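You operate a simulated robot arm through the tools that you are given. There is no shell and no other tool. Be economical: measure what you need, move in short steps, check, and stop when the job is done.

The job below is to be done with a simulated robot arm. You get a single attempt, and the scene is never put back.

TASK
Switch off the washer, put both towels from the drum in the basket and hang up the mesh pouch.
Fine: pouch on the middle hook; leave the lid open.

It is judged by the outcome, as a careful person would: the job done as asked, and still so three seconds after it is handed in. It fails if anything else is knocked over, pushed out of place, dropped, spilled or broken. A push-on lid holds only when it is set on centred and level and pressed home; a screw cap is set on level and turned clockwise until tight. Flat cloth is picked up by pressing the open fingertips on it (5 to 10 N) and closing them slowly along it; thin cloth reads only 2 to 8 mm in the jaws.

THE ROBOT
A 6-joint arm with a two-finger parallel gripper on a trunk, on a base that drives. Base frame: it is fixed to the floor where the robot stands at the start and does not move with it; the origin is under the middle of the robot, x ahead of it, y to its left, z up. Lengths are in cm, angles in degrees, forces in N, time in s.
Its first joint turns from -166.0 to 166.0 degrees. Places, roughly: white washer dial [40, 0, 90]; washer lid [70, -10, 80]; middle hook of the hook rail [-170, 40, 130]; blue towel [-175, -25, 0]. Payload 3.91 kg.
Tool frame: the origin (TCP) lies between the finger pads and is the grasp point; the fingertips stand 3 cm ahead of it; z points along the fingers, y is the line along which they close. Largest opening 11 cm; finger width 2, thickness 1; the body of the gripper, 4.8 by 11.2 cm, starts 5.5 cm behind the TCP.
Orientation is told as [roll, pitch, yaw] about the base's x, y, z axes, in that order, counted from this pose: with the fingers straight down and closing along the base's y, the tool's x points along the base's -x, its y along +y and its z along -z.

THE INTERFACE
- The arm moves only by the tool apply_moves. Its argument "series" is a list of rows, each a list of 2 entries, a list of its own where there are three numbers: the shift along the base's x, y, z in units of 50 mm (1.0 is 50 mm), then the turn, a rotation vector about the base's x, y, z in units of 5 degrees (1.0 is 5 degrees). In form: [[[x, y, z], [ax, ay, az]], ...]. A call has 1 to 10 rows; each row shifts and turns the commanded pose from where the row before left it. "claw" is the opening, from 0 (shut) to 1 (fully open), set as the call begins (left out, the last holds). A call with a number of a shift or a turn outside -1 to 1 is refused whole. A row lasts 0.2 s, in which the tool goes at most 5 cm and 8.6 degrees; a call with a longer step from one row to the next is refused whole, and so is a gripper value outside its range. Where a pose cannot be reached the arm comes as near as it can. A force on the tool above 80 N (or 10 N above the force at the start of the call, whichever is more), or a blocked arm, ends the call early, and 0.2 s more pass. Each finger travels about 4.5 cm/s and halts on what it meets, pressing with about 39 N; the grip force reading is that of the motor and also rises with nothing between the fingers. The clock runs only during rows and for 0.2 s after the last one: add rows that do not move to give the fingers time. It gives the time, the measured TCP pose, the force on the tool (base axes), the opening and the grip force at its end, in the units of the frame above (readings bear some noise).
- Cameras (640 x 400 px; columns grow to the right, rows downward): "scene" is now at [-1.15, 10.44, 155.2]; the picture's right is [-0.70, -0.71, 0.00], its down [-0.42, 0.41, -0.81] and it looks along [0.57, -0.57, -0.59] (base axes); focal length 243 px, centre (320, 200). "wrist" rides on the gripper at [7.7, 0.7, -11.5] in the tool frame; the picture's right is [-0.09, 1.00, 0.00], its down [-0.80, -0.07, -0.59] and it looks along [-0.59, -0.05, 0.80] (tool axes); focal length 270 px, centre (320, 200). There is no depth. A picture from a camera that has moved, and an enlarged one, comes with that camera's place and axes in the base frame and with its lens.
- capture(camera): a new picture of that camera. The clock stands still meanwhile.
- move_column(by): slides the trunk up (or, below 0, down) by that many cm; the arm and the scene camera ride with it, the base frame stays. It gives what a move gives, with no picture.
- drive_base(legs): drives the robot by 1 to 6 legs, each [ahead, turn to the left] in cm and degrees, along the robot's own axes; the way and the turn of a leg run together, so that a leg with both is an arc; at most 150 cm and 180 degrees a leg. The arm and the cameras ride along, it lands a little off, and it stops where it bumps. It gives what a move gives.
- pan_tilt(pan, tilt): turns the head with the scene camera to pan (to the left, within 155 degrees either way) and tilt (down, from -29 to 69), counted from straight ahead of the robot. It gives what a move gives.
- close_up(camera, box): a new picture of the part [left, top, right, bottom] of that camera's present view, enlarged. The clock stands still meanwhile.
- job_done(): hands the job in; it is judged then, once.

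Go step by step. Nothing tells you exact positions but the pictures and the camera data: compare them with the known pose of the tool, close in by small moves and look again before you grip or let go. The budget is 120 turns and 98 pictures, counting those below and the enlarged ones. Unless the task says otherwise, let go and move clear before handing in, and close with one line.

The tools are called as name(argument=value, ...) on one line, values as JSON. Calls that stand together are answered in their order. apply_moves: Moves the arm, as the interface text tells. Its arguments: {"type":"object","properties":{"series":{"type":"array"},"claw":{"type":"number"}},"required":["series"]} The other tools are called the same way: move_column (by) slides the trunk up or down; drive_base (legs) drives the base; pan_tilt (pan, tilt) turns the head that bears the scene camera; capture (camera) takes a picture; close_up (camera, box) takes an enlarged picture of a part of a camera's view; job_done () hands the job in.

At the start:

```text
clock: 0.0
tcp_pos: [50.93, -6.85, 140.72]
ee_rot: [-0.1, 0.0, 0.1]
force: [0.4, -0.4, -0.2]
width: 11.0
finger_force: 0.1
trunk travel left (down, up): [-50.0, 11.0]
robot x, y, heading: [0.43, 1.61, 0.1]
head pan, tilt: [-44.5, 36.3]
```

scene: 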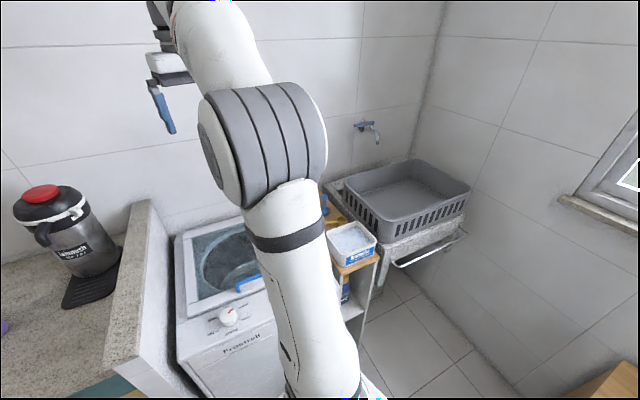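
wrist: 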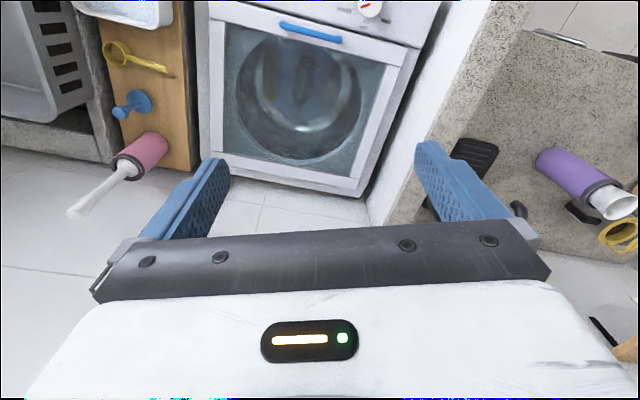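

The washer stands ahead with its lid closed, and the dial and blue handle are on the near side. I'll look around first.

close_up(camera="scene", box=[160, 210, 320, 370])

close_up(camera="wrist", box=[180, 0, 480, 200])

pan_tilt(pan=150, tilt=25)

capture(camera="scene")

```text
2.50 times, centred on (240, 290) of scene
camera zoom: at [-1.15, 10.44, 155.2], right [-0.7, -0.71, 0.0], down [-0.42, 0.41, -0.81], along [0.57, -0.57, -0.59], focal length 607 px, centre (520, -25)
```

zoom: 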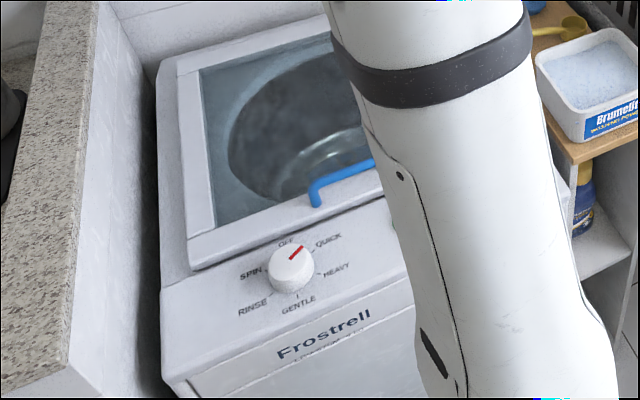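

```text
2.00 times, centred on (330, 100) of wrist
camera zoom: at [43.14, -6.27, 152.38], right [0.09, 1.0, 0.0], down [0.8, -0.07, 0.59], along [0.59, -0.05, -0.8], focal length 541 px, centre (300, 400)
```

zoom: 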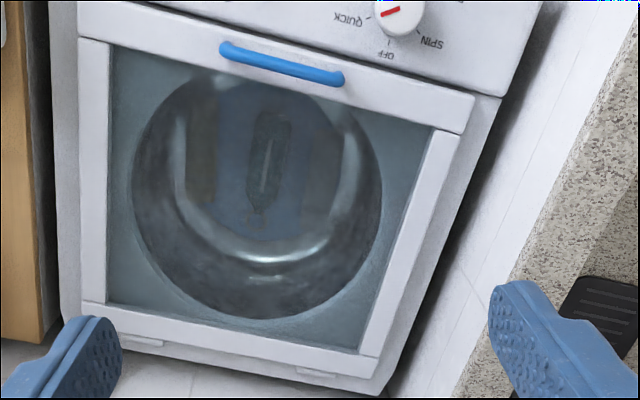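

```text
clock: 2.9
tcp_pos: [50.91, -6.9, 140.74]
ee_rot: [-0.1, 0.0, 0.1]
force: [-0.1, -0.8, -0.5]
width: 11.0
finger_force: 0.1
trunk travel left (down, up): [-50.0, 11.0]
robot x, y, heading: [0.2, 2.01, -0.0]
head pan, tilt: [150.0, 25.0]
```

```text
93 pictures are left
camera scene: at [-15.36, 21.17, 156.97], right [0.5, 0.87, 0.0], down [0.37, -0.21, -0.91], along [-0.78, 0.45, -0.42], focal length 243 px, centre (320, 200)
```

scene: 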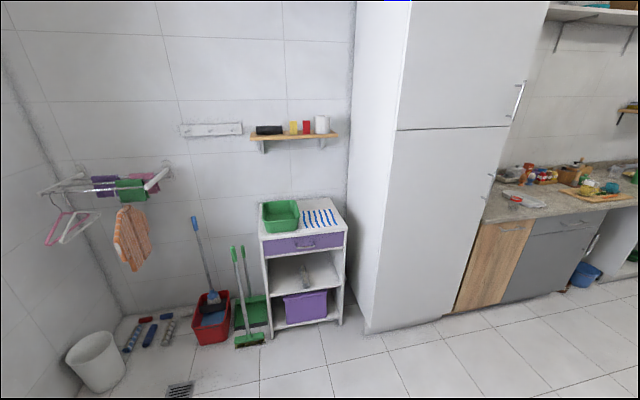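

Behind me are the hook rail, a shelf, a dryer rack and some floor items. I'll zoom in on them.

close_up(camera="scene", box=[160, 100, 352, 220])

close_up(camera="scene", box=[30, 150, 350, 400])

pan_tilt(pan=-60, tilt=35)

capture(camera="scene")

```text
3.33 times, centred on (256, 160) of scene
camera zoom: at [-15.36, 21.17, 156.97], right [0.5, 0.87, 0.0], down [0.37, -0.21, -0.91], along [-0.78, 0.45, -0.42], focal length 810 px, centre (533, 333)
```

zoom: 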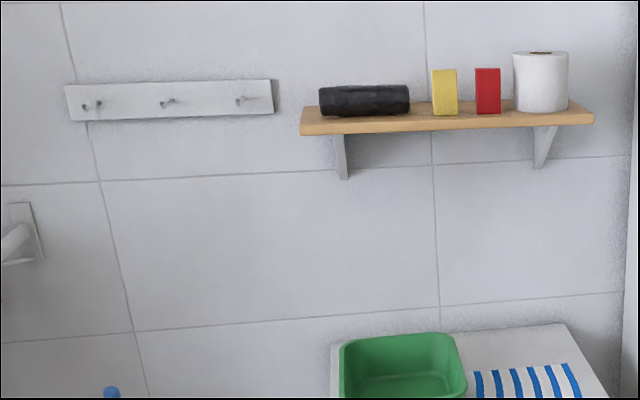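

```text
1.60 times, centred on (190, 275) of scene
camera zoom: at [-15.36, 21.17, 156.97], right [0.5, 0.87, 0.0], down [0.37, -0.21, -0.91], along [-0.78, 0.45, -0.42], focal length 389 px, centre (528, 80)
```

zoom: 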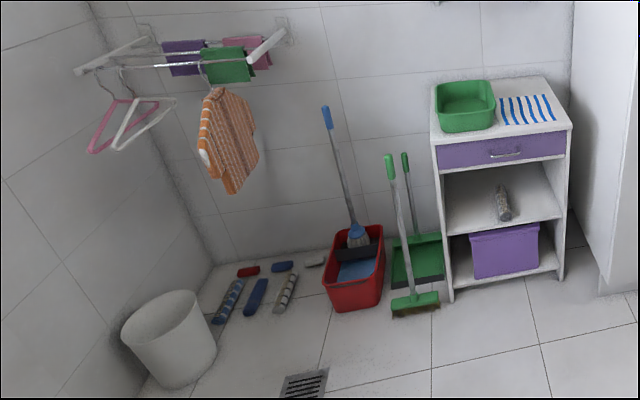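

```text
clock: 5.9
tcp_pos: [50.9, -6.78, 140.78]
ee_rot: [0.0, 0.0, 0.1]
force: [-0.3, 0.0, 0.7]
width: 10.98
finger_force: 0.0
trunk travel left (down, up): [-50.0, 11.0]
robot x, y, heading: [0.41, 2.11, -0.1]
head pan, tilt: [-60.0, 35.0]
```

```text
90 pictures are left
camera scene: at [-2.98, 8.94, 155.39], right [-0.87, -0.5, 0.0], down [-0.29, 0.5, -0.82], along [0.41, -0.71, -0.57], focal length 243 px, centre (320, 200)
```

scene: 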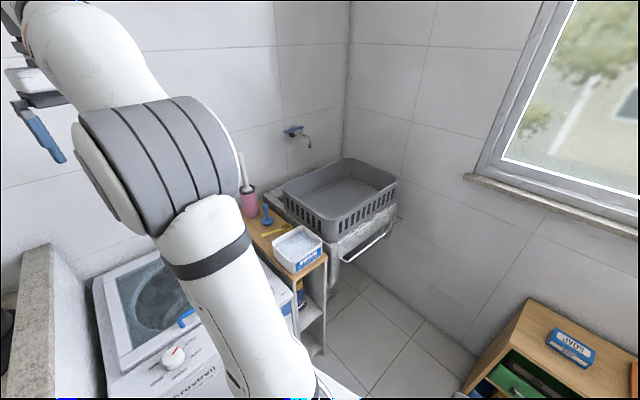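

The dial is near [45, 3.5, 84] and seems to point at QUICK. The basket is the empty grey one to the right of the washer. I'll move over the dial for a closer look.

apply_moves(series=[[[-0.4, 0.4, -0.8], [0, 0, 0]], [[-0.4, 0.4, -0.8], [0, 0, 0]], [[-0.3, 0.4, -0.8], [0, 0, 0]], [[0, 0.4, -0.8], [0, 0, 0]], [[0, 0.45, -0.8], [0, 0, 0]], [[0, 0, -0.8], [0, 0, 0]]])

capture(camera="wrist")

pan_tilt(pan=-30, tilt=50)

capture(camera="scene")

```text
clock: 7.3
tcp_pos: [45.5, 3.52, 116.57]
ee_rot: [-0.1, 0.0, 0.2]
force: [0.4, 0.1, -0.2]
width: 11.01
finger_force: 0.1
trunk travel left (down, up): [-50.0, 11.0]
robot x, y, heading: [0.24, 2.06, 0.1]
head pan, tilt: [-60.0, 35.0]
```

```text
89 pictures are left
camera wrist: at [37.71, 4.0, 128.15], right [0.09, 1.0, 0.0], down [0.8, -0.07, 0.59], along [0.59, -0.05, -0.8], focal length 270 px, centre (320, 200)
```

wrist: 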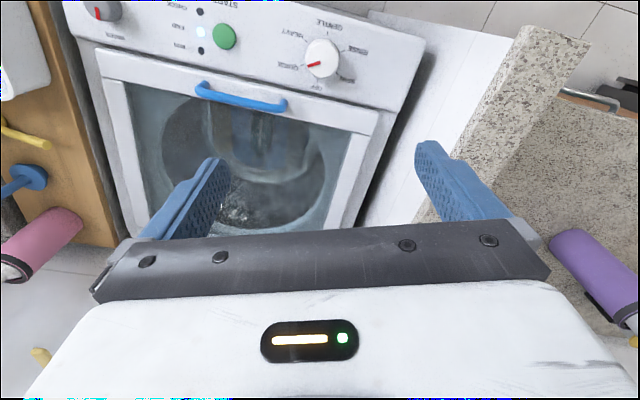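

```text
clock: 8.2
tcp_pos: [45.41, 3.31, 116.59]
ee_rot: [0.0, 0.0, 0.1]
force: [0.1, 0.3, 0.5]
width: 11.01
finger_force: 0.1
trunk travel left (down, up): [-50.0, 11.0]
robot x, y, heading: [0.24, 1.87, -0.0]
head pan, tilt: [-30.0, 50.0]
```

```text
88 pictures are left
camera scene: at [-0.72, 12.7, 153.22], right [-0.5, -0.87, 0.0], down [-0.66, 0.38, -0.64], along [0.56, -0.32, -0.77], focal length 243 px, centre (320, 200)
```

scene: 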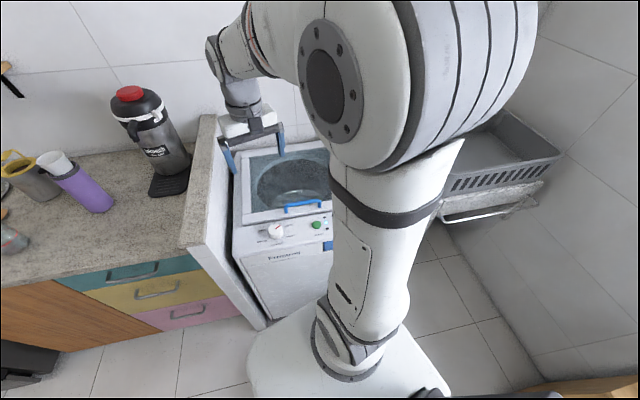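

The panel has a white program dial, a green button, some lights and a grey knob. I'll read it close up.

close_up(camera="wrist", box=[60, 0, 400, 110])

close_up(camera="scene", box=[220, 130, 340, 270])

```text
1.88 times, centred on (230, 55) of wrist
camera zoom: at [37.69, 3.97, 128.24], right [0.09, 1.0, 0.0], down [0.8, -0.07, 0.59], along [0.59, -0.05, -0.8], focal length 509 px, centre (489, 473)
```

zoom: 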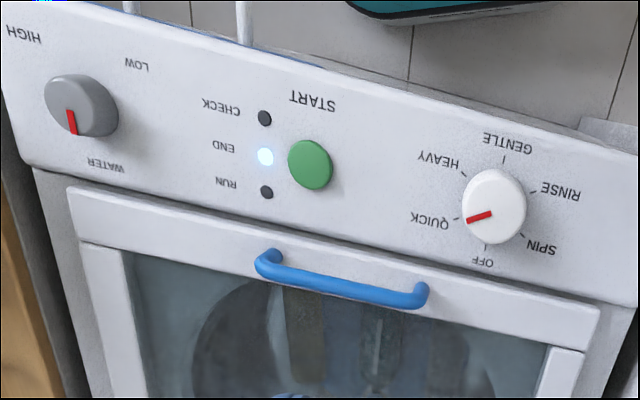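

```text
2.86 times, centred on (280, 200) of scene
camera zoom: at [-0.72, 12.7, 153.22], right [-0.5, -0.87, 0.0], down [-0.66, 0.38, -0.64], along [0.56, -0.32, -0.77], focal length 694 px, centre (434, 200)
```

zoom: 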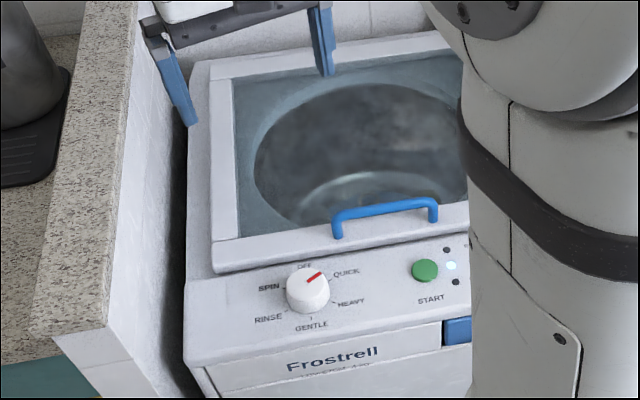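

The END light is on and the dial points at QUICK, with OFF 60° counter-clockwise from it. The dial centre is about [44.9, 3.7], top about 86, on a panel at about 83.5. I'll descend with the yaw at -30°.

apply_moves(series=[[[0, 0, -0.7], [0, 0, -1]], [[0, 0, -0.7], [0, 0, -1]], [[0, 0, -0.7], [0, 0, -1]], [[0, 0, -0.7], [0, 0, -1]], [[-0.1, 0.06, -0.7], [0, 0, -1]], [[0, 0, -0.7], [0, 0, -1]]], claw=0.8)

capture(camera="wrist")

close_up(camera="scene", box=[220, 130, 340, 270])

```text
clock: 9.7
tcp_pos: [44.99, 3.7, 95.72]
ee_rot: [-0.1, 0.1, -30.1]
force: [-0.8, -0.3, 0.2]
width: 8.76
finger_force: 0.0
trunk travel left (down, up): [-50.0, 11.0]
robot x, y, heading: [0.35, 2.0, -0.0]
head pan, tilt: [-30.0, 50.0]
```

```text
85 pictures are left
camera wrist: at [38.58, 8.04, 107.32], right [0.57, 0.82, 0.0], down [0.66, -0.46, 0.59], along [0.49, -0.34, -0.8], focal length 270 px, centre (320, 200)
```

wrist: 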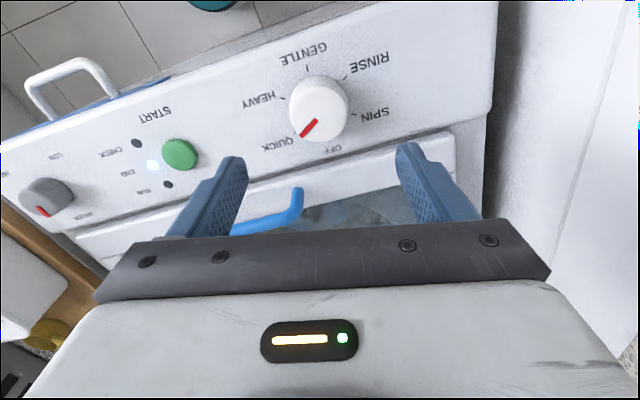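

```text
2.86 times, centred on (280, 200) of scene
camera zoom: at [-0.65, 12.72, 153.22], right [-0.5, -0.87, 0.0], down [-0.66, 0.38, -0.64], along [0.56, -0.32, -0.77], focal length 694 px, centre (434, 200)
```

zoom: 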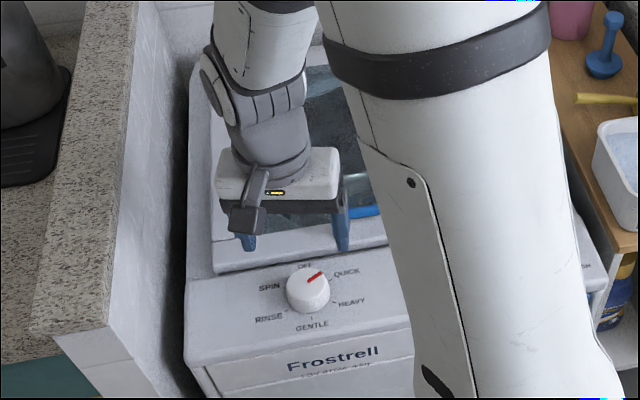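

The gripper is well centred over the dial. I'll correct a few mm, descend and close on it.

apply_moves(series=[[[-0.06, 0.03, -0.5], [0, 0, 0]], [[0, 0, -0.5], [0, 0, 0]], [[0, 0, -0.4], [0, 0, 0]], [[0, 0, -0.2], [0, 0, 0]], [[0, 0, -0.08], [0, 0, 0]], [[0, 0, 0], [0, 0, 0]]], claw=0.8)

capture(camera="wrist")

close_up(camera="scene", box=[240, 180, 320, 270])

```text
clock: 11.1
tcp_pos: [44.64, 3.91, 87.34]
ee_rot: [0.0, 0.0, -29.8]
force: [-0.4, 0.1, 0.1]
width: 8.79
finger_force: 0.1
trunk travel left (down, up): [-50.0, 11.0]
robot x, y, heading: [0.44, 1.51, 0.1]
head pan, tilt: [-30.0, 50.0]
```

```text
83 pictures are left
camera wrist: at [38.19, 8.23, 98.92], right [0.57, 0.82, 0.0], down [0.66, -0.46, 0.59], along [0.49, -0.34, -0.8], focal length 270 px, centre (320, 200)
```

wrist: 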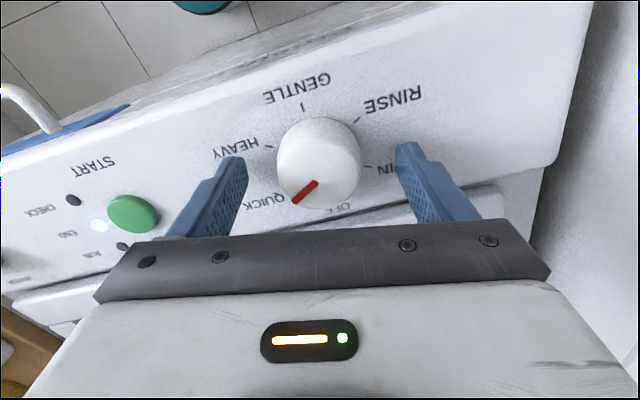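

```text
4.44 times, centred on (280, 225) of scene
camera zoom: at [-0.71, 12.71, 153.22], right [-0.5, -0.87, 0.0], down [-0.66, 0.38, -0.64], along [0.56, -0.32, -0.77], focal length 1080 px, centre (498, 89)
```

zoom: 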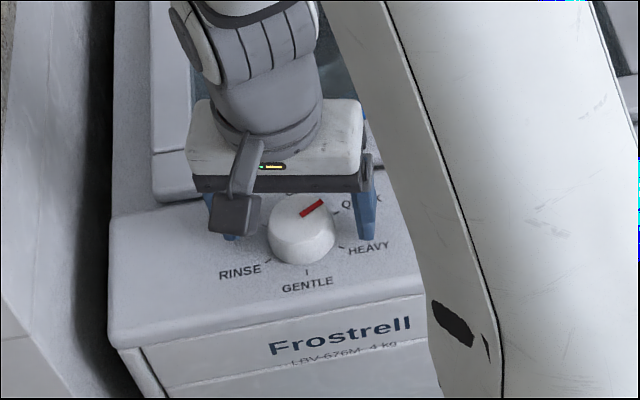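

The fingers straddle the dial. I'll nudge toward the robot by half a centimetre and close.

apply_moves(series=[[[-0.08, 0.04, 0], [0, 0, 0]], [[0, 0, 0], [0, 0, 0]]], claw=0.8)

apply_moves(series=[[[0, 0, 0], [0, 0, 0]], [[0, 0, 0], [0, 0, 0]], [[0, 0, 0], [0, 0, 0]], [[0, 0, 0], [0, 0, 0]]], claw=0.4)

```text
clock: 11.7
tcp_pos: [44.28, 4.04, 87.26]
ee_rot: [0.1, 0.0, -29.9]
force: [-0.2, 0.0, 0.5]
width: 8.79
finger_force: 0.0
trunk travel left (down, up): [-50.0, 11.0]
robot x, y, heading: [0.42, 1.84, 0.1]
head pan, tilt: [-30.0, 50.0]
```

```text
clock: 12.7
tcp_pos: [44.24, 4.2, 87.43]
ee_rot: [0.0, 0.1, -29.9]
force: [-1.9, -2.2, 0.2]
width: 4.85
finger_force: 44.7
trunk travel left (down, up): [-50.0, 11.0]
robot x, y, heading: [0.53, 2.22, -0.0]
head pan, tilt: [-30.0, 50.0]
```

The dial is gripped, 4.85 cm wide. Now I'll turn it 60° counter-clockwise.

apply_moves(series=[[[0, 0, 0], [0, 0, 1]], [[0, 0, 0], [0, 0, 1]], [[0, 0, 0], [0, 0, 1]], [[0, 0, 0], [0, 0, 1]], [[0, 0, 0], [0, 0, 1]], [[0, 0, 0], [0, 0, 1]]])

apply_moves(series=[[[0, 0, 0], [0, 0, 1]], [[0, 0, 0], [0, 0, 1]], [[0, 0, 0], [0, 0, 1]], [[0, 0, 0], [0, 0, 1]], [[0, 0, 0], [0, 0, 1]], [[0, 0, 0], [0, 0, 1]], [[0, 0, 0], [0, 0, 0]]])

capture(camera="wrist")

```text
clock: 14.1
tcp_pos: [44.23, 3.72, 87.32]
ee_rot: [0.0, 0.2, 0.2]
force: [-6.4, -31.3, -14.6]
width: 4.84
finger_force: 45.2
trunk travel left (down, up): [-50.0, 11.0]
robot x, y, heading: [0.57, 1.55, 0.2]
head pan, tilt: [-30.0, 50.0]
```

```text
clock: 15.7
tcp_pos: [44.4, 3.74, 87.41]
ee_rot: [0.0, -0.3, 30.2]
force: [6.9, -40.8, 0.4]
width: 4.82
finger_force: 44.8
trunk travel left (down, up): [-50.0, 11.0]
robot x, y, heading: [0.51, 1.56, 0.1]
head pan, tilt: [-30.0, 50.0]
```

```text
81 pictures are left
camera wrist: at [37.31, 0.34, 99.02], right [-0.42, 0.91, 0.0], down [0.73, 0.34, 0.6], along [0.54, 0.25, -0.8], focal length 270 px, centre (320, 200)
```

wrist: 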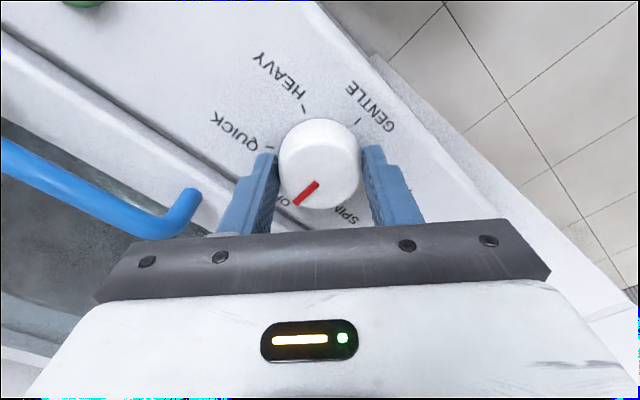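

The mark now points at OFF. I'll release, lift and verify.

apply_moves(series=[[[0, 0, 0], [0, 0, 0]], [[0, 0, 0], [0, 0, 0]], [[0, 0, 0], [0, 0, 0]], [[0, 0, 0.5], [0, 0, 0]], [[0, 0, 0.8], [0, 0, -1]], [[0, 0, 0.8], [0, 0, -1]], [[-0.5, 0, 0.8], [0, 0, -1]], [[-0.5, 0, 0.8], [0, 0, -1]], [[0, 0, 0.4], [0, 0, -1]], [[0, 0, 0.4], [0, 0, -1]]], claw=0.8)

capture(camera="wrist")

```text
clock: 17.9
tcp_pos: [39.17, 3.88, 109.78]
ee_rot: [0.0, 0.2, 0.1]
force: [0.2, 0.7, -0.7]
width: 8.81
finger_force: 0.1
trunk travel left (down, up): [-50.0, 11.0]
robot x, y, heading: [-0.05, 2.04, 0.0]
head pan, tilt: [-30.0, 50.0]
```

```text
80 pictures are left
camera wrist: at [31.31, 4.41, 121.44], right [0.09, 1.0, 0.0], down [0.8, -0.07, 0.59], along [0.59, -0.05, -0.8], focal length 270 px, centre (320, 200)
```

wrist: 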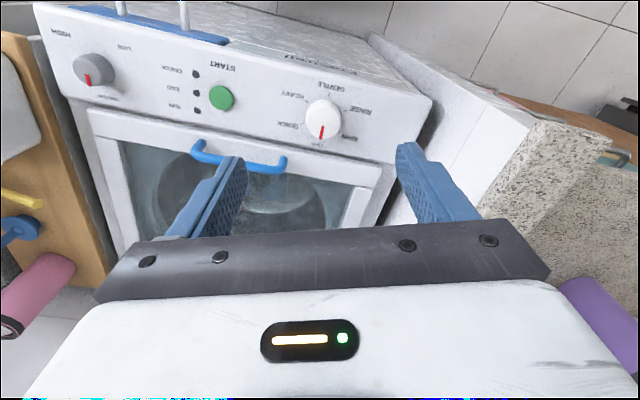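

The dial is at OFF and all the lights are out. Next is the lid handle, a bar from about (46.4, -14.4) to (50.2, -2.8) at z≈86. I'll turn the jaws across it.

apply_moves(series=[[[0.18, -0.25, 0], [0, 0, 1]], [[0.18, -0.25, 0], [0, 0, 1]], [[0.18, -0.25, 0], [0, 0, 1]], [[0.18, -0.25, 0], [0, 0, 1]], [[0.18, -0.25, 0], [0, 0, 1]], [[0.18, -0.25, 0], [0, 0, 1]], [[0.18, -0.25, 0], [0, 0, 1]], [[0.18, -0.25, 0], [0, 0, 1]], [[0.18, -0.25, 0], [0, 0, 1]], [[0.18, -0.25, 0], [0, 0, 1]]], claw=0.8)

apply_moves(series=[[[0, 0, -0.2], [0, 0, 1]], [[0, 0, -0.2], [0, 0, 1]], [[0, 0, -0.2], [0, 0, 1]], [[0, 0, -0.2], [0, 0, 1]], [[0, 0, -0.2], [0, 0, 0.4]]])

capture(camera="wrist")

capture(camera="scene")

```text
clock: 20.1
tcp_pos: [48.23, -8.65, 109.96]
ee_rot: [-0.1, 0.0, 50.2]
force: [0.1, -0.3, -0.6]
width: 8.82
finger_force: 0.1
trunk travel left (down, up): [-50.0, 11.0]
robot x, y, heading: [0.46, 1.95, -0.1]
head pan, tilt: [-30.0, 50.0]
```

```text
clock: 21.2
tcp_pos: [48.24, -8.48, 104.76]
ee_rot: [-0.1, 0.0, 72.2]
force: [-0.1, -0.5, 0.3]
width: 8.79
finger_force: 0.0
trunk travel left (down, up): [-50.0, 11.0]
robot x, y, heading: [0.3, 1.7, 0.2]
head pan, tilt: [-30.0, 50.0]
```

```text
79 pictures are left
camera wrist: at [45.14, -15.7, 116.42], right [-0.92, 0.39, 0.0], down [0.31, 0.74, 0.59], along [0.23, 0.55, -0.8], focal length 270 px, centre (320, 200)
```

wrist: 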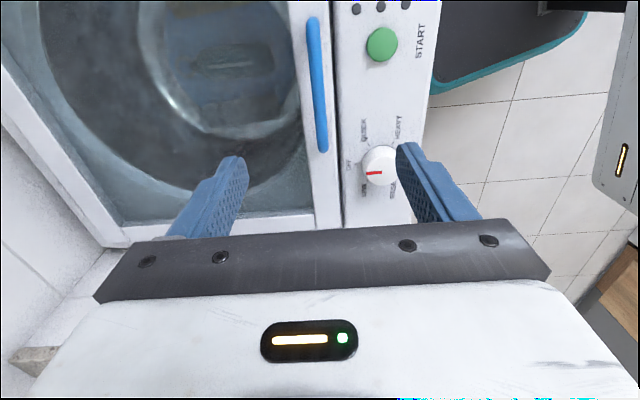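

```text
78 pictures are left
camera scene: at [-0.7, 12.71, 153.22], right [-0.5, -0.87, 0.0], down [-0.66, 0.38, -0.64], along [0.56, -0.32, -0.77], focal length 243 px, centre (320, 200)
```

scene: 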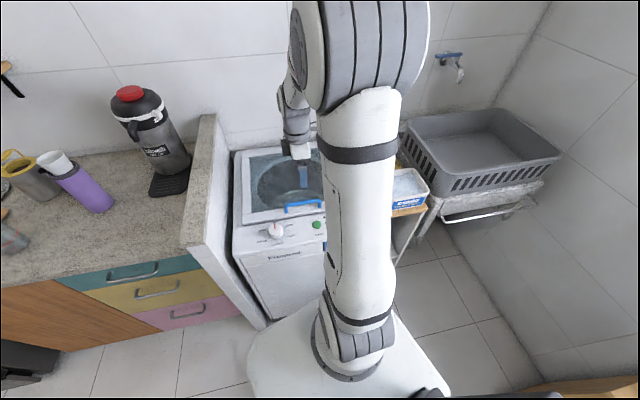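

The handle centre is confirmed at about (48.4, -8.3), 18.5° off the y axis, with the hinge about 37 cm further on. I'll lower the fingertips astride the bar.

apply_moves(series=[[[0.03, 0.03, -0.8], [0, 0, -0.1]], [[0, 0, -0.8], [0, 0, 0]], [[0, 0, -0.8], [0, 0, 0]], [[0, 0, -0.6], [0, 0, 0]], [[0, 0, -0.28], [0, 0, 0]], [[0, 0, 0], [0, 0, 0]]], claw=0.5)

capture(camera="wrist")

close_up(camera="scene", box=[230, 140, 330, 260])

```text
clock: 22.6
tcp_pos: [48.34, -8.14, 88.3]
ee_rot: [0.0, -0.1, 71.5]
force: [-0.4, 0.4, 0.2]
width: 5.48
finger_force: 0.2
trunk travel left (down, up): [-50.0, 11.0]
robot x, y, heading: [0.46, 1.98, 0.1]
head pan, tilt: [-30.0, 50.0]
```

```text
77 pictures are left
camera wrist: at [45.23, -15.43, 100.01], right [-0.92, 0.4, 0.0], down [0.32, 0.74, 0.59], along [0.24, 0.55, -0.8], focal length 270 px, centre (320, 200)
```

wrist: 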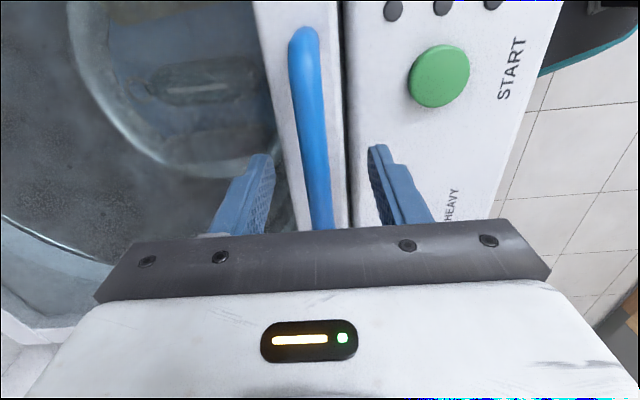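

```text
3.33 times, centred on (280, 200) of scene
camera zoom: at [-0.71, 12.71, 153.22], right [-0.5, -0.87, 0.0], down [-0.66, 0.38, -0.64], along [0.56, -0.32, -0.77], focal length 810 px, centre (453, 200)
```

zoom: 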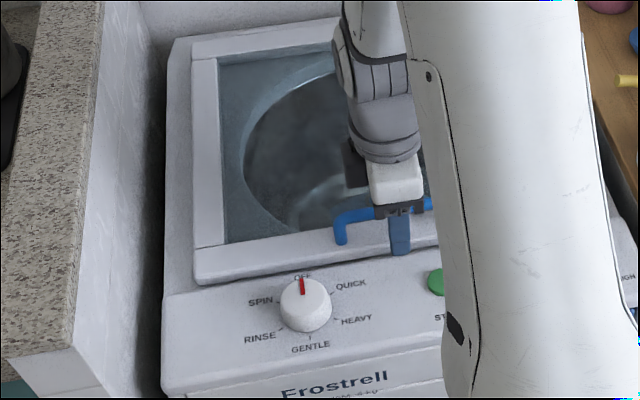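

The bar lies between the fingers. I'll close on it.

apply_moves(series=[[[0, 0, 0], [0, 0, 0]], [[0, 0, 0], [0, 0, 0]], [[0, 0, 0], [0, 0, 0]], [[0, 0, 0], [0, 0, 0]]], claw=0.05)

```text
clock: 23.6
tcp_pos: [48.47, -8.32, 88.43]
ee_rot: [-0.1, 0.0, 71.6]
force: [4.6, -1.6, 1.3]
width: 1.29
finger_force: 45.2
trunk travel left (down, up): [-50.0, 11.0]
robot x, y, heading: [0.29, 2.09, 0.0]
head pan, tilt: [-30.0, 50.0]
```

It's gripped at 1.3 cm. I'll lift about 10° along the arc and check the force.

apply_moves(series=[[[0.02, -0.01, 0.32], [0, 0, 0]], [[0.04, -0.013, 0.32], [0, 0, 0]], [[0.06, -0.02, 0.32], [0, 0, 0]], [[0.08, -0.025, 0.32], [0, 0, 0]], [[0, 0, 0], [0, 0, 0]]])

close_up(camera="scene", box=[230, 140, 330, 260])

```text
clock: 24.9
tcp_pos: [49.72, -8.68, 94.78]
ee_rot: [0.0, 0.0, 71.7]
force: [30.3, 0.5, -8.6]
width: 1.28
finger_force: 44.9
trunk travel left (down, up): [-50.0, 11.0]
robot x, y, heading: [0.46, 1.79, -0.1]
head pan, tilt: [-30.0, 50.0]
```

```text
3.33 times, centred on (280, 200) of scene
camera zoom: at [-0.19, 12.69, 153.22], right [-0.5, -0.87, 0.0], down [-0.67, 0.38, -0.64], along [0.55, -0.32, -0.77], focal length 810 px, centre (453, 200)
```

zoom: 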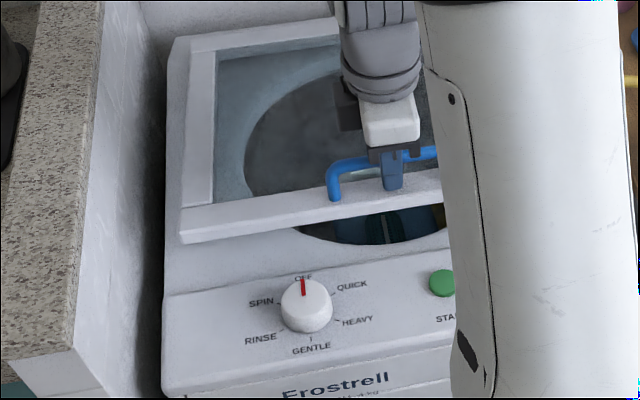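

The lid is lifting. The force says to move further forward, so I'll continue the arc with a little more of that.

apply_moves(series=[[[0.275, -0.092, 0.6], [0, 0, 0]], [[0.246, -0.083, 0.58], [0, 0, 0]], [[0.284, -0.095, 0.56], [0, 0, 0]], [[0.322, -0.108, 0.54], [0, 0, 0]], [[0, 0, 0], [0, 0, 0]]])

capture(camera="scene")

```text
clock: 26.1
tcp_pos: [54.99, -10.5, 106.13]
ee_rot: [0.1, 0.0, 71.6]
force: [13.8, 11.7, -8.2]
width: 1.28
finger_force: 44.9
trunk travel left (down, up): [-50.0, 11.0]
robot x, y, heading: [0.18, 1.93, 0.1]
head pan, tilt: [-30.0, 50.0]
```

```text
74 pictures are left
camera scene: at [-0.41, 12.87, 153.2], right [-0.5, -0.87, 0.0], down [-0.67, 0.38, -0.64], along [0.56, -0.32, -0.77], focal length 243 px, centre (320, 200)
```

scene: 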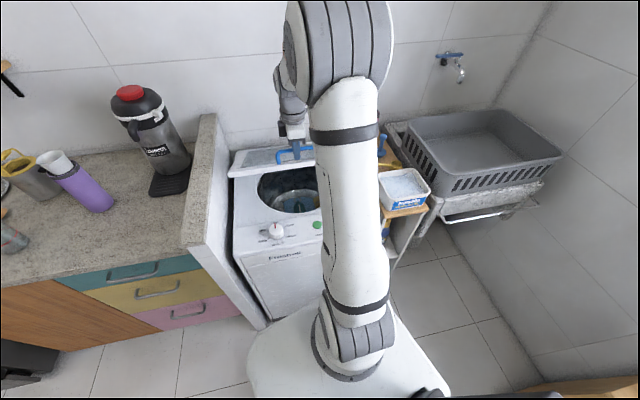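

The lid is about 30° open. I'll continue to about 55°.

apply_moves(series=[[[0.42, -0.14, 0.51], [0, 0, 0]], [[0.411, -0.138, 0.48], [0, 0, 0]], [[0.45, -0.15, 0.44], [0, 0, 0]], [[0.483, -0.162, 0.4], [0, 0, 0]], [[0.514, -0.172, 0.35], [0, 0, 0]], [[0, 0, 0], [0, 0, 0]]])

capture(camera="scene")

capture(camera="wrist")

```text
clock: 27.4
tcp_pos: [66.5, -14.14, 117.02]
ee_rot: [0.1, 0.1, 71.6]
force: [6.3, 7.6, -6.2]
width: 1.27
finger_force: 45.5
trunk travel left (down, up): [-50.0, 11.0]
robot x, y, heading: [0.4, 2.1, 0.1]
head pan, tilt: [-30.0, 50.0]
```

```text
73 pictures are left
camera scene: at [-0.53, 12.82, 153.2], right [-0.5, -0.87, 0.0], down [-0.66, 0.38, -0.64], along [0.56, -0.32, -0.77], focal length 243 px, centre (320, 200)
```

scene: 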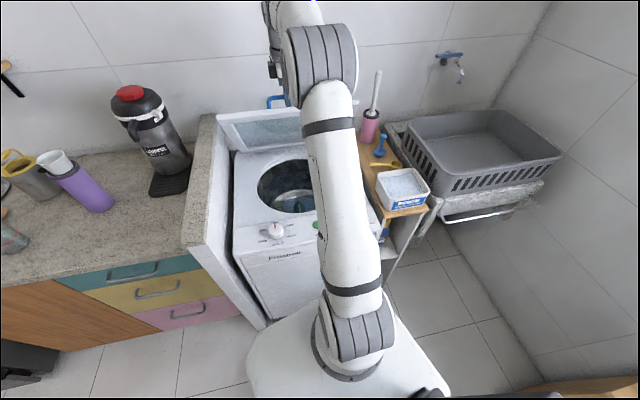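

```text
72 pictures are left
camera wrist: at [63.32, -21.35, 128.65], right [-0.92, 0.4, 0.0], down [0.32, 0.74, 0.59], along [0.24, 0.54, -0.8], focal length 270 px, centre (320, 200)
```

wrist: 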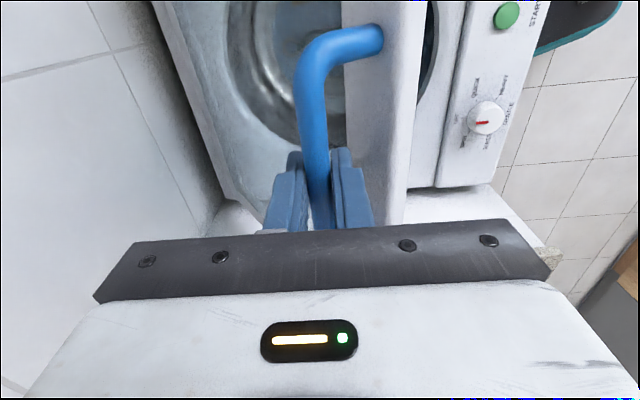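

The reach is still good. I'll continue to about 75-80°.

apply_moves(series=[[[0.55, -0.18, 0.3], [0, 0, 0]], [[0.565, -0.19, 0.25], [0, 0, 0]], [[0.585, -0.196, 0.2], [0, 0, 0]], [[0.6, -0.2, 0.145], [0, 0, 0]], [[0, 0, 0], [0, 0, 0]]])

capture(camera="scene")

```text
clock: 28.6
tcp_pos: [73.46, -16.45, 120.29]
ee_rot: [-0.2, 0.1, 71.7]
force: [1.8, 26.2, 21.7]
width: 1.3
finger_force: 44.5
out of reach, approached as far as the arm can: row 3, 4
trunk travel left (down, up): [-50.0, 11.0]
robot x, y, heading: [0.42, 2.02, 0.1]
head pan, tilt: [-30.0, 50.0]
```

```text
71 pictures are left
camera scene: at [-0.94, 13.22, 153.2], right [-0.5, -0.87, 0.0], down [-0.66, 0.38, -0.65], along [0.56, -0.32, -0.76], focal length 243 px, centre (320, 200)
```

scene: 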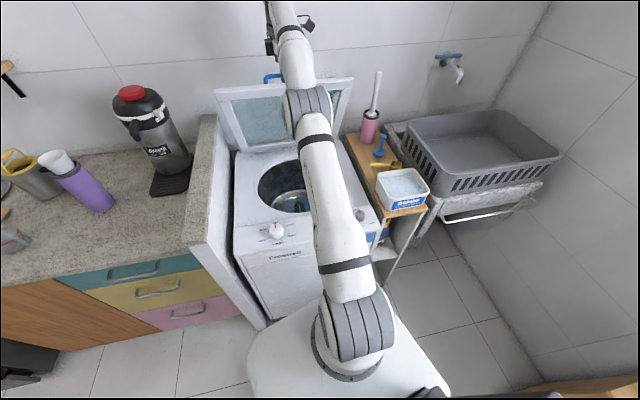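

The arm is at its reach limit. I'll loosen the grip slightly so the near finger still hooks the bar, and tilt the tool forward to gain reach.

apply_moves(series=[[[0, 0, 0], [-0.318, -0.948, 0]], [[0, 0, 0], [-0.318, -0.948, 0]], [[0, 0, 0], [-0.318, -0.948, 0]], [[0, 0, 0], [-0.318, -0.948, 0]], [[0, 0, 0], [0, 0, 0]]], claw=0.16)

capture(camera="scene")

capture(camera="wrist")

```text
clock: 29.9
tcp_pos: [73.83, -17.06, 119.83]
ee_rot: [-20.0, 0.1, 71.6]
force: [0.1, 0.5, 0.9]
width: 1.76
finger_force: 0.0
trunk travel left (down, up): [-50.0, 11.0]
robot x, y, heading: [0.29, 1.7, 0.1]
head pan, tilt: [-30.0, 50.0]
```

```text
70 pictures are left
camera scene: at [-0.68, 12.69, 153.22], right [-0.5, -0.87, 0.0], down [-0.66, 0.38, -0.64], along [0.56, -0.32, -0.77], focal length 243 px, centre (320, 200)
```

scene: 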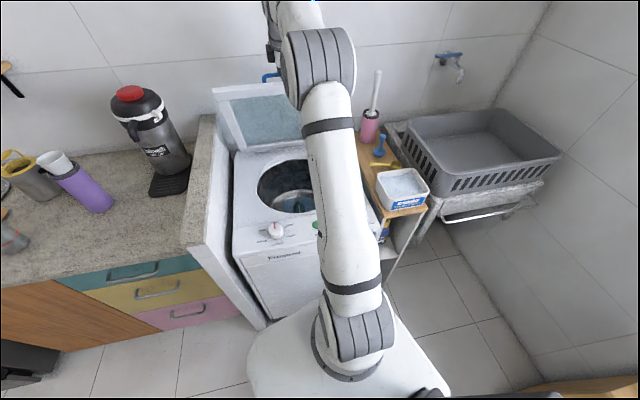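

```text
69 pictures are left
camera wrist: at [66.87, -22.93, 130.54], right [-0.86, 0.38, -0.34], down [0.12, 0.8, 0.58], along [0.49, 0.46, -0.74], focal length 270 px, centre (320, 200)
```

wrist: 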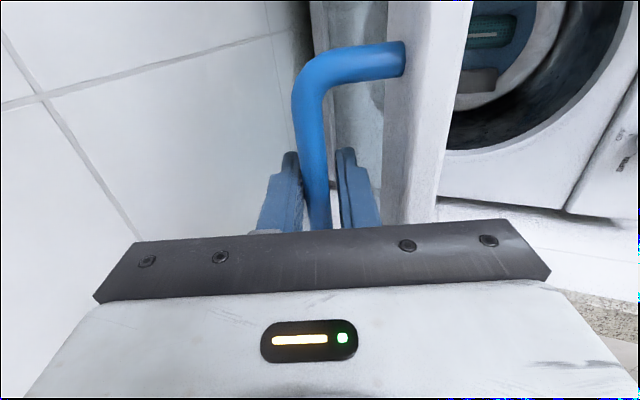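

The lid seems to hold itself there, with force near 0. I'll push further over the top.

apply_moves(series=[[[0.5, -0.17, 0.16], [0, 0, 0]], [[0.5, -0.17, 0.1], [0, 0, 0]], [[0.5, -0.17, 0.06], [0, 0, 0]], [[0, 0, 0], [0, 0, 0]]])

capture(camera="wrist")

```text
clock: 30.9
tcp_pos: [80.09, -18.99, 121.18]
ee_rot: [-19.6, 0.1, 71.6]
force: [-28.4, 9.4, -24.7]
width: 3.51
finger_force: 18.3
out of reach, approached as far as the arm can: row 3
trunk travel left (down, up): [-50.0, 11.0]
robot x, y, heading: [0.55, 2.0, 0.0]
head pan, tilt: [-30.0, 50.0]
```

```text
68 pictures are left
camera wrist: at [73.39, -25.07, 131.83], right [-0.86, 0.38, -0.33], down [0.13, 0.8, 0.58], along [0.49, 0.46, -0.74], focal length 270 px, centre (320, 200)
```

wrist: 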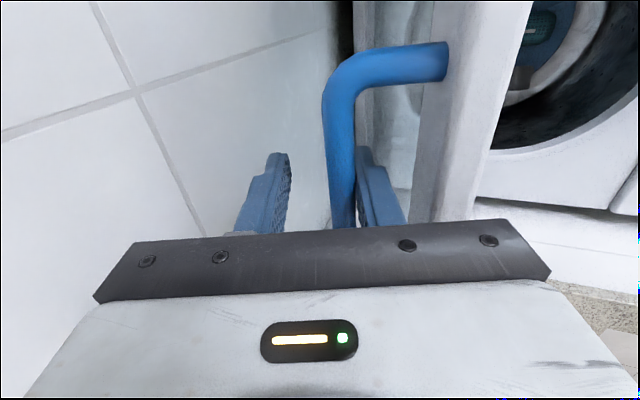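

The lid resists now and may have reached its stop. I'll ease off, open and see whether it stays.

apply_moves(series=[[[-0.2, 0.07, 0], [0, 0, 0]], [[0, 0, 0], [0, 0, 0]], [[0, 0, 0], [0, 0, 0]]], claw=0.3)

capture(camera="wrist")

close_up(camera="scene", box=[200, 40, 400, 260])

```text
clock: 31.6
tcp_pos: [79.37, -18.79, 121.43]
ee_rot: [-20.0, 0.0, 71.6]
force: [0.1, 0.3, 0.7]
width: 3.29
finger_force: 0.0
trunk travel left (down, up): [-50.0, 11.0]
robot x, y, heading: [0.51, 2.32, 0.3]
head pan, tilt: [-30.0, 50.0]
```

```text
67 pictures are left
camera wrist: at [72.52, -24.82, 132.13], right [-0.86, 0.38, -0.34], down [0.12, 0.8, 0.58], along [0.5, 0.46, -0.74], focal length 270 px, centre (320, 200)
```

wrist: 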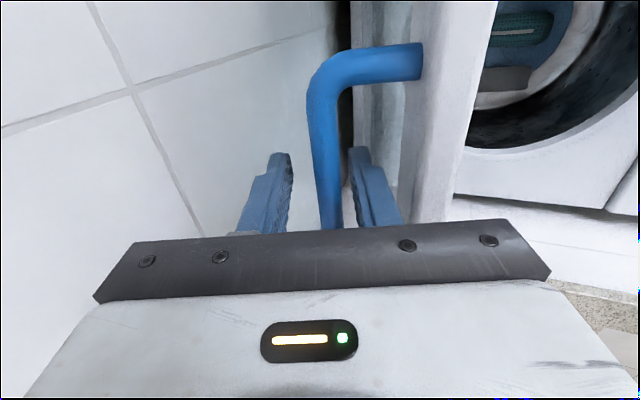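

```text
1.82 times, centred on (300, 150) of scene
camera zoom: at [-0.71, 12.7, 153.23], right [-0.5, -0.87, 0.0], down [-0.66, 0.38, -0.64], along [0.56, -0.32, -0.77], focal length 442 px, centre (356, 291)
```

zoom: 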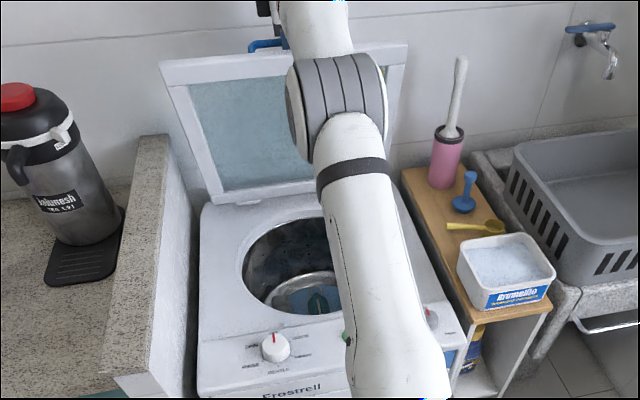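

The lid stays by itself at about 80-85°. I'll back the fingers off the bar.

apply_moves(series=[[[-0.19, 0.065, 0.5], [0, 0, 0]], [[-0.19, 0.065, 0.5], [0, 0, 0]], [[-0.3, 0.1, 0.5], [0, 0, 0]], [[-0.6, 0.15, 0.3], [0.318, 0.948, 0]], [[-0.7, 0.15, 0.1], [0.318, 0.948, 0]], [[-0.7, 0.15, 0], [0.318, 0.948, 0]], [[-0.7, 0, 0], [0.318, 0.948, 0]]])

capture(camera="scene")

capture(camera="wrist")

```text
clock: 33.2
tcp_pos: [62.58, -15.47, 131.09]
ee_rot: [-0.1, -0.1, 71.7]
force: [0.3, 0.6, 0.4]
width: 3.32
finger_force: 0.0
trunk travel left (down, up): [-50.0, 11.0]
robot x, y, heading: [0.53, 1.84, 0.0]
head pan, tilt: [-30.0, 50.0]
```

```text
65 pictures are left
camera scene: at [-0.77, 12.71, 153.22], right [-0.5, -0.87, 0.0], down [-0.66, 0.38, -0.64], along [0.56, -0.32, -0.77], focal length 243 px, centre (320, 200)
```

scene: 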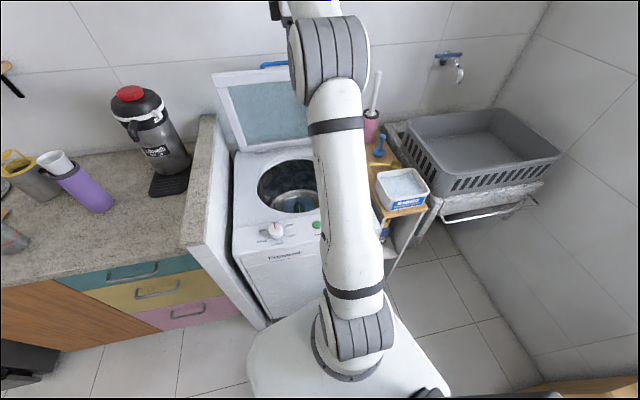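

```text
64 pictures are left
camera wrist: at [59.34, -22.63, 142.7], right [-0.92, 0.4, 0.0], down [0.32, 0.74, 0.59], along [0.24, 0.55, -0.8], focal length 270 px, centre (320, 200)
```

wrist: 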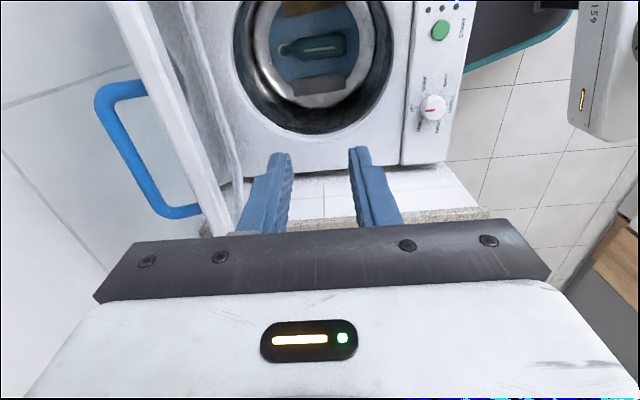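

The drum is visible now, holding a blue towel, a green object and brownish cloth. I'll zoom in.

close_up(camera="wrist", box=[220, 0, 430, 140])

pan_tilt(pan=-5, tilt=45)

capture(camera="scene")

```text
2.86 times, centred on (325, 70) of wrist
camera zoom: at [59.34, -22.63, 142.7], right [-0.92, 0.4, 0.0], down [0.32, 0.74, 0.59], along [0.24, 0.55, -0.8], focal length 772 px, centre (306, 571)
```

zoom: 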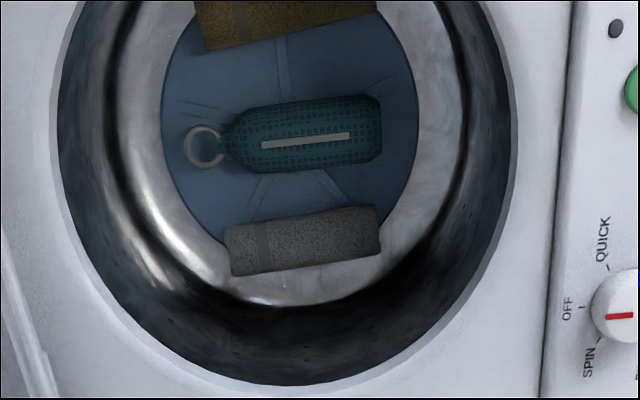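

```text
clock: 34.1
tcp_pos: [62.6, -15.46, 131.1]
ee_rot: [0.1, 0.0, 71.6]
force: [0.0, 0.0, 0.2]
width: 3.33
finger_force: 0.1
trunk travel left (down, up): [-50.0, 11.0]
robot x, y, heading: [0.57, 1.78, 0.1]
head pan, tilt: [-5.0, 45.0]
```

```text
62 pictures are left
camera scene: at [0.73, 15.84, 153.91], right [-0.09, -1.0, 0.0], down [-0.7, 0.06, -0.71], along [0.7, -0.06, -0.71], focal length 243 px, centre (320, 200)
```

scene: 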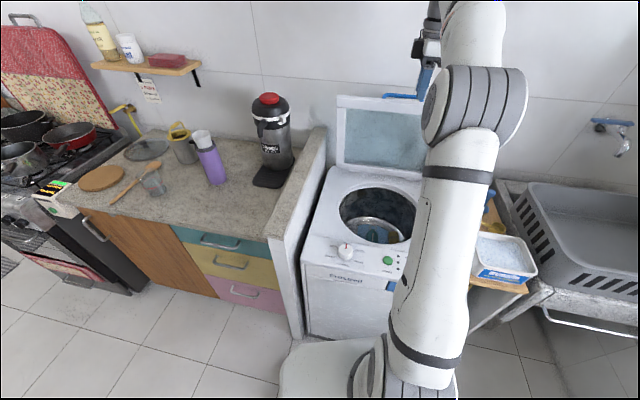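

The drum floor is at about z 62. The grey towel is near (67, -5), the pouch with its ring near (63.5, -13.5), and the olive towel near (61.5, -22). I'll turn the jaws to yaw -18 and look straight in above the grey towel.

apply_moves(series=[[[-0.1, 0.15, -0.2], [0, 0, -1]], [[-0.1, 0.15, -0.2], [0, 0, -1]], [[-0.1, 0.15, -0.2], [0, 0, -1]], [[0, 0.15, -0.3], [0, 0, -1]], [[0, 0.15, -0.3], [0, 0, -1]], [[0, 0.15, -0.3], [0, 0, -1]], [[0, 0.15, -0.3], [0, 0, -1]], [[0, 0.15, -0.3], [0, 0, -1]], [[0, 0.15, -0.3], [0, 0, -1]], [[0, 0.15, -0.3], [0, 0, -1]]], claw=0.8)

apply_moves(series=[[[0, 0.1, -0.3], [0, 0, -1]], [[0, 0.1, -0.3], [0, 0, -1]], [[0, 0.1, -0.3], [0, 0, -1]], [[0, 0.1, -0.3], [0, 0, -1]], [[0, 0.1, -0.3], [0, 0, -1]], [[0, 0, -0.3], [0, 0, -1]], [[0, 0, 0], [0, 0, -1]], [[0, 0, 0], [0, 0, -1]]])

capture(camera="wrist")

capture(camera="scene")

```text
clock: 36.3
tcp_pos: [61.04, -7.95, 117.31]
ee_rot: [-0.1, -0.1, 21.5]
force: [0.5, 0.3, 0.5]
width: 8.77
finger_force: 0.0
trunk travel left (down, up): [-50.0, 11.0]
robot x, y, heading: [0.12, 1.59, -0.3]
head pan, tilt: [-5.0, 45.0]
```

```text
clock: 38.1
tcp_pos: [61.08, -5.6, 108.38]
ee_rot: [0.0, 0.0, -18.5]
force: [0.6, -0.2, 0.6]
width: 8.79
finger_force: 0.0
trunk travel left (down, up): [-50.0, 11.0]
robot x, y, heading: [0.12, 2.13, -0.0]
head pan, tilt: [-5.0, 45.0]
```

```text
61 pictures are left
camera wrist: at [53.86, -2.54, 119.97], right [0.4, 0.92, 0.0], down [0.74, -0.32, 0.59], along [0.54, -0.24, -0.8], focal length 270 px, centre (320, 200)
```

wrist: 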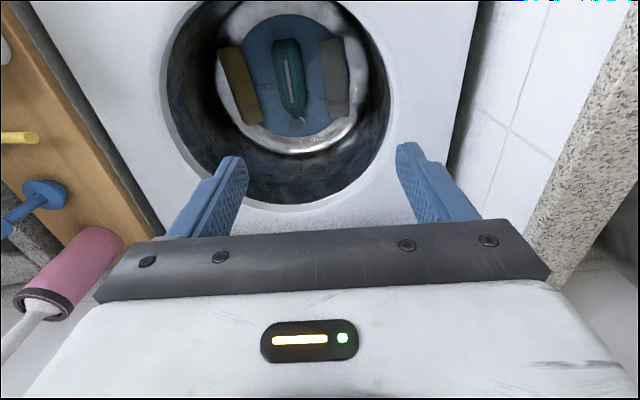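

```text
60 pictures are left
camera scene: at [0.73, 15.85, 153.91], right [-0.09, -1.0, 0.0], down [-0.7, 0.06, -0.71], along [0.7, -0.06, -0.71], focal length 243 px, centre (320, 200)
```

scene: 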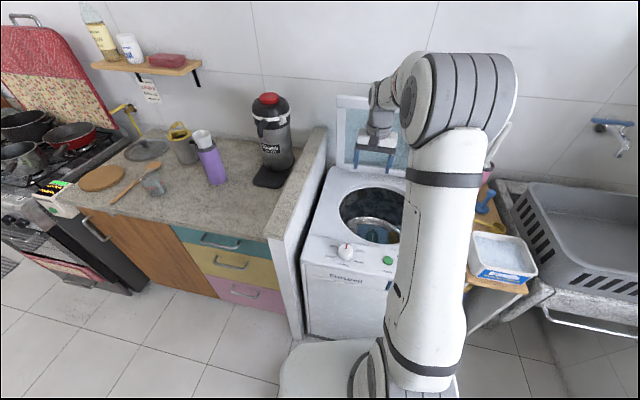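

The two views put the grey towel near (66.5, -5). I'll descend to just above the rim and check alignment.

apply_moves(series=[[[0.21, 0.02, -0.7], [0, 0, 0]], [[0.21, 0.02, -0.7], [0, 0, 0]], [[0.21, 0.02, -0.7], [0, 0, 0]], [[0.21, 0, -0.7], [0, 0, 0]], [[0.21, 0, -0.7], [0, 0, 0]], [[0, 0, -0.5], [0, 0, 0]]], claw=0.68)

capture(camera="wrist")

capture(camera="scene")

```text
clock: 39.5
tcp_pos: [66.25, -5.19, 88.42]
ee_rot: [0.0, 0.0, -18.4]
force: [-0.1, -0.3, -0.7]
width: 7.47
finger_force: 0.1
trunk travel left (down, up): [-50.0, 11.0]
robot x, y, heading: [0.21, 1.96, -0.2]
head pan, tilt: [-5.0, 45.0]
```

```text
59 pictures are left
camera wrist: at [59.12, -2.21, 100.07], right [0.4, 0.92, 0.0], down [0.74, -0.32, 0.59], along [0.55, -0.24, -0.8], focal length 270 px, centre (320, 200)
```

wrist: 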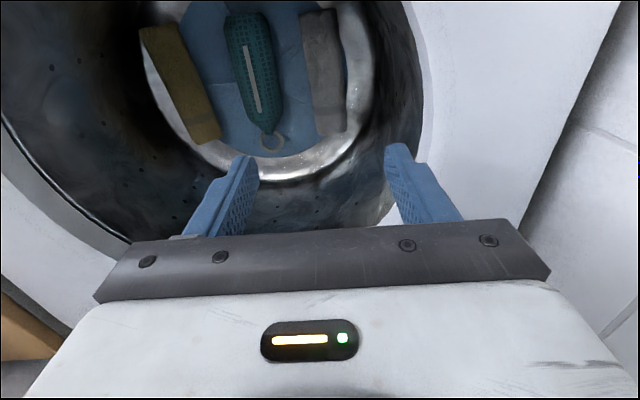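

```text
58 pictures are left
camera scene: at [0.77, 15.85, 153.91], right [-0.09, -1.0, 0.0], down [-0.7, 0.06, -0.71], along [0.7, -0.06, -0.71], focal length 243 px, centre (320, 200)
```

scene: 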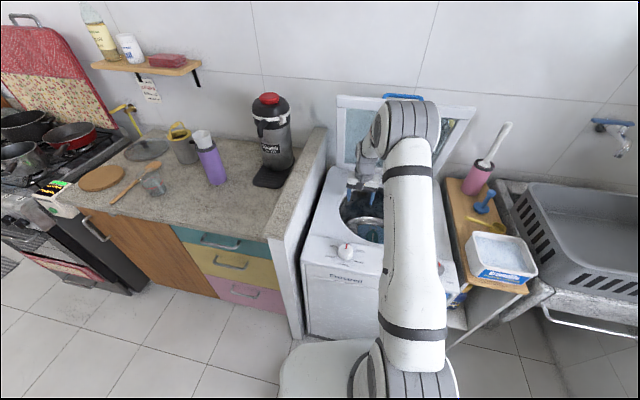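

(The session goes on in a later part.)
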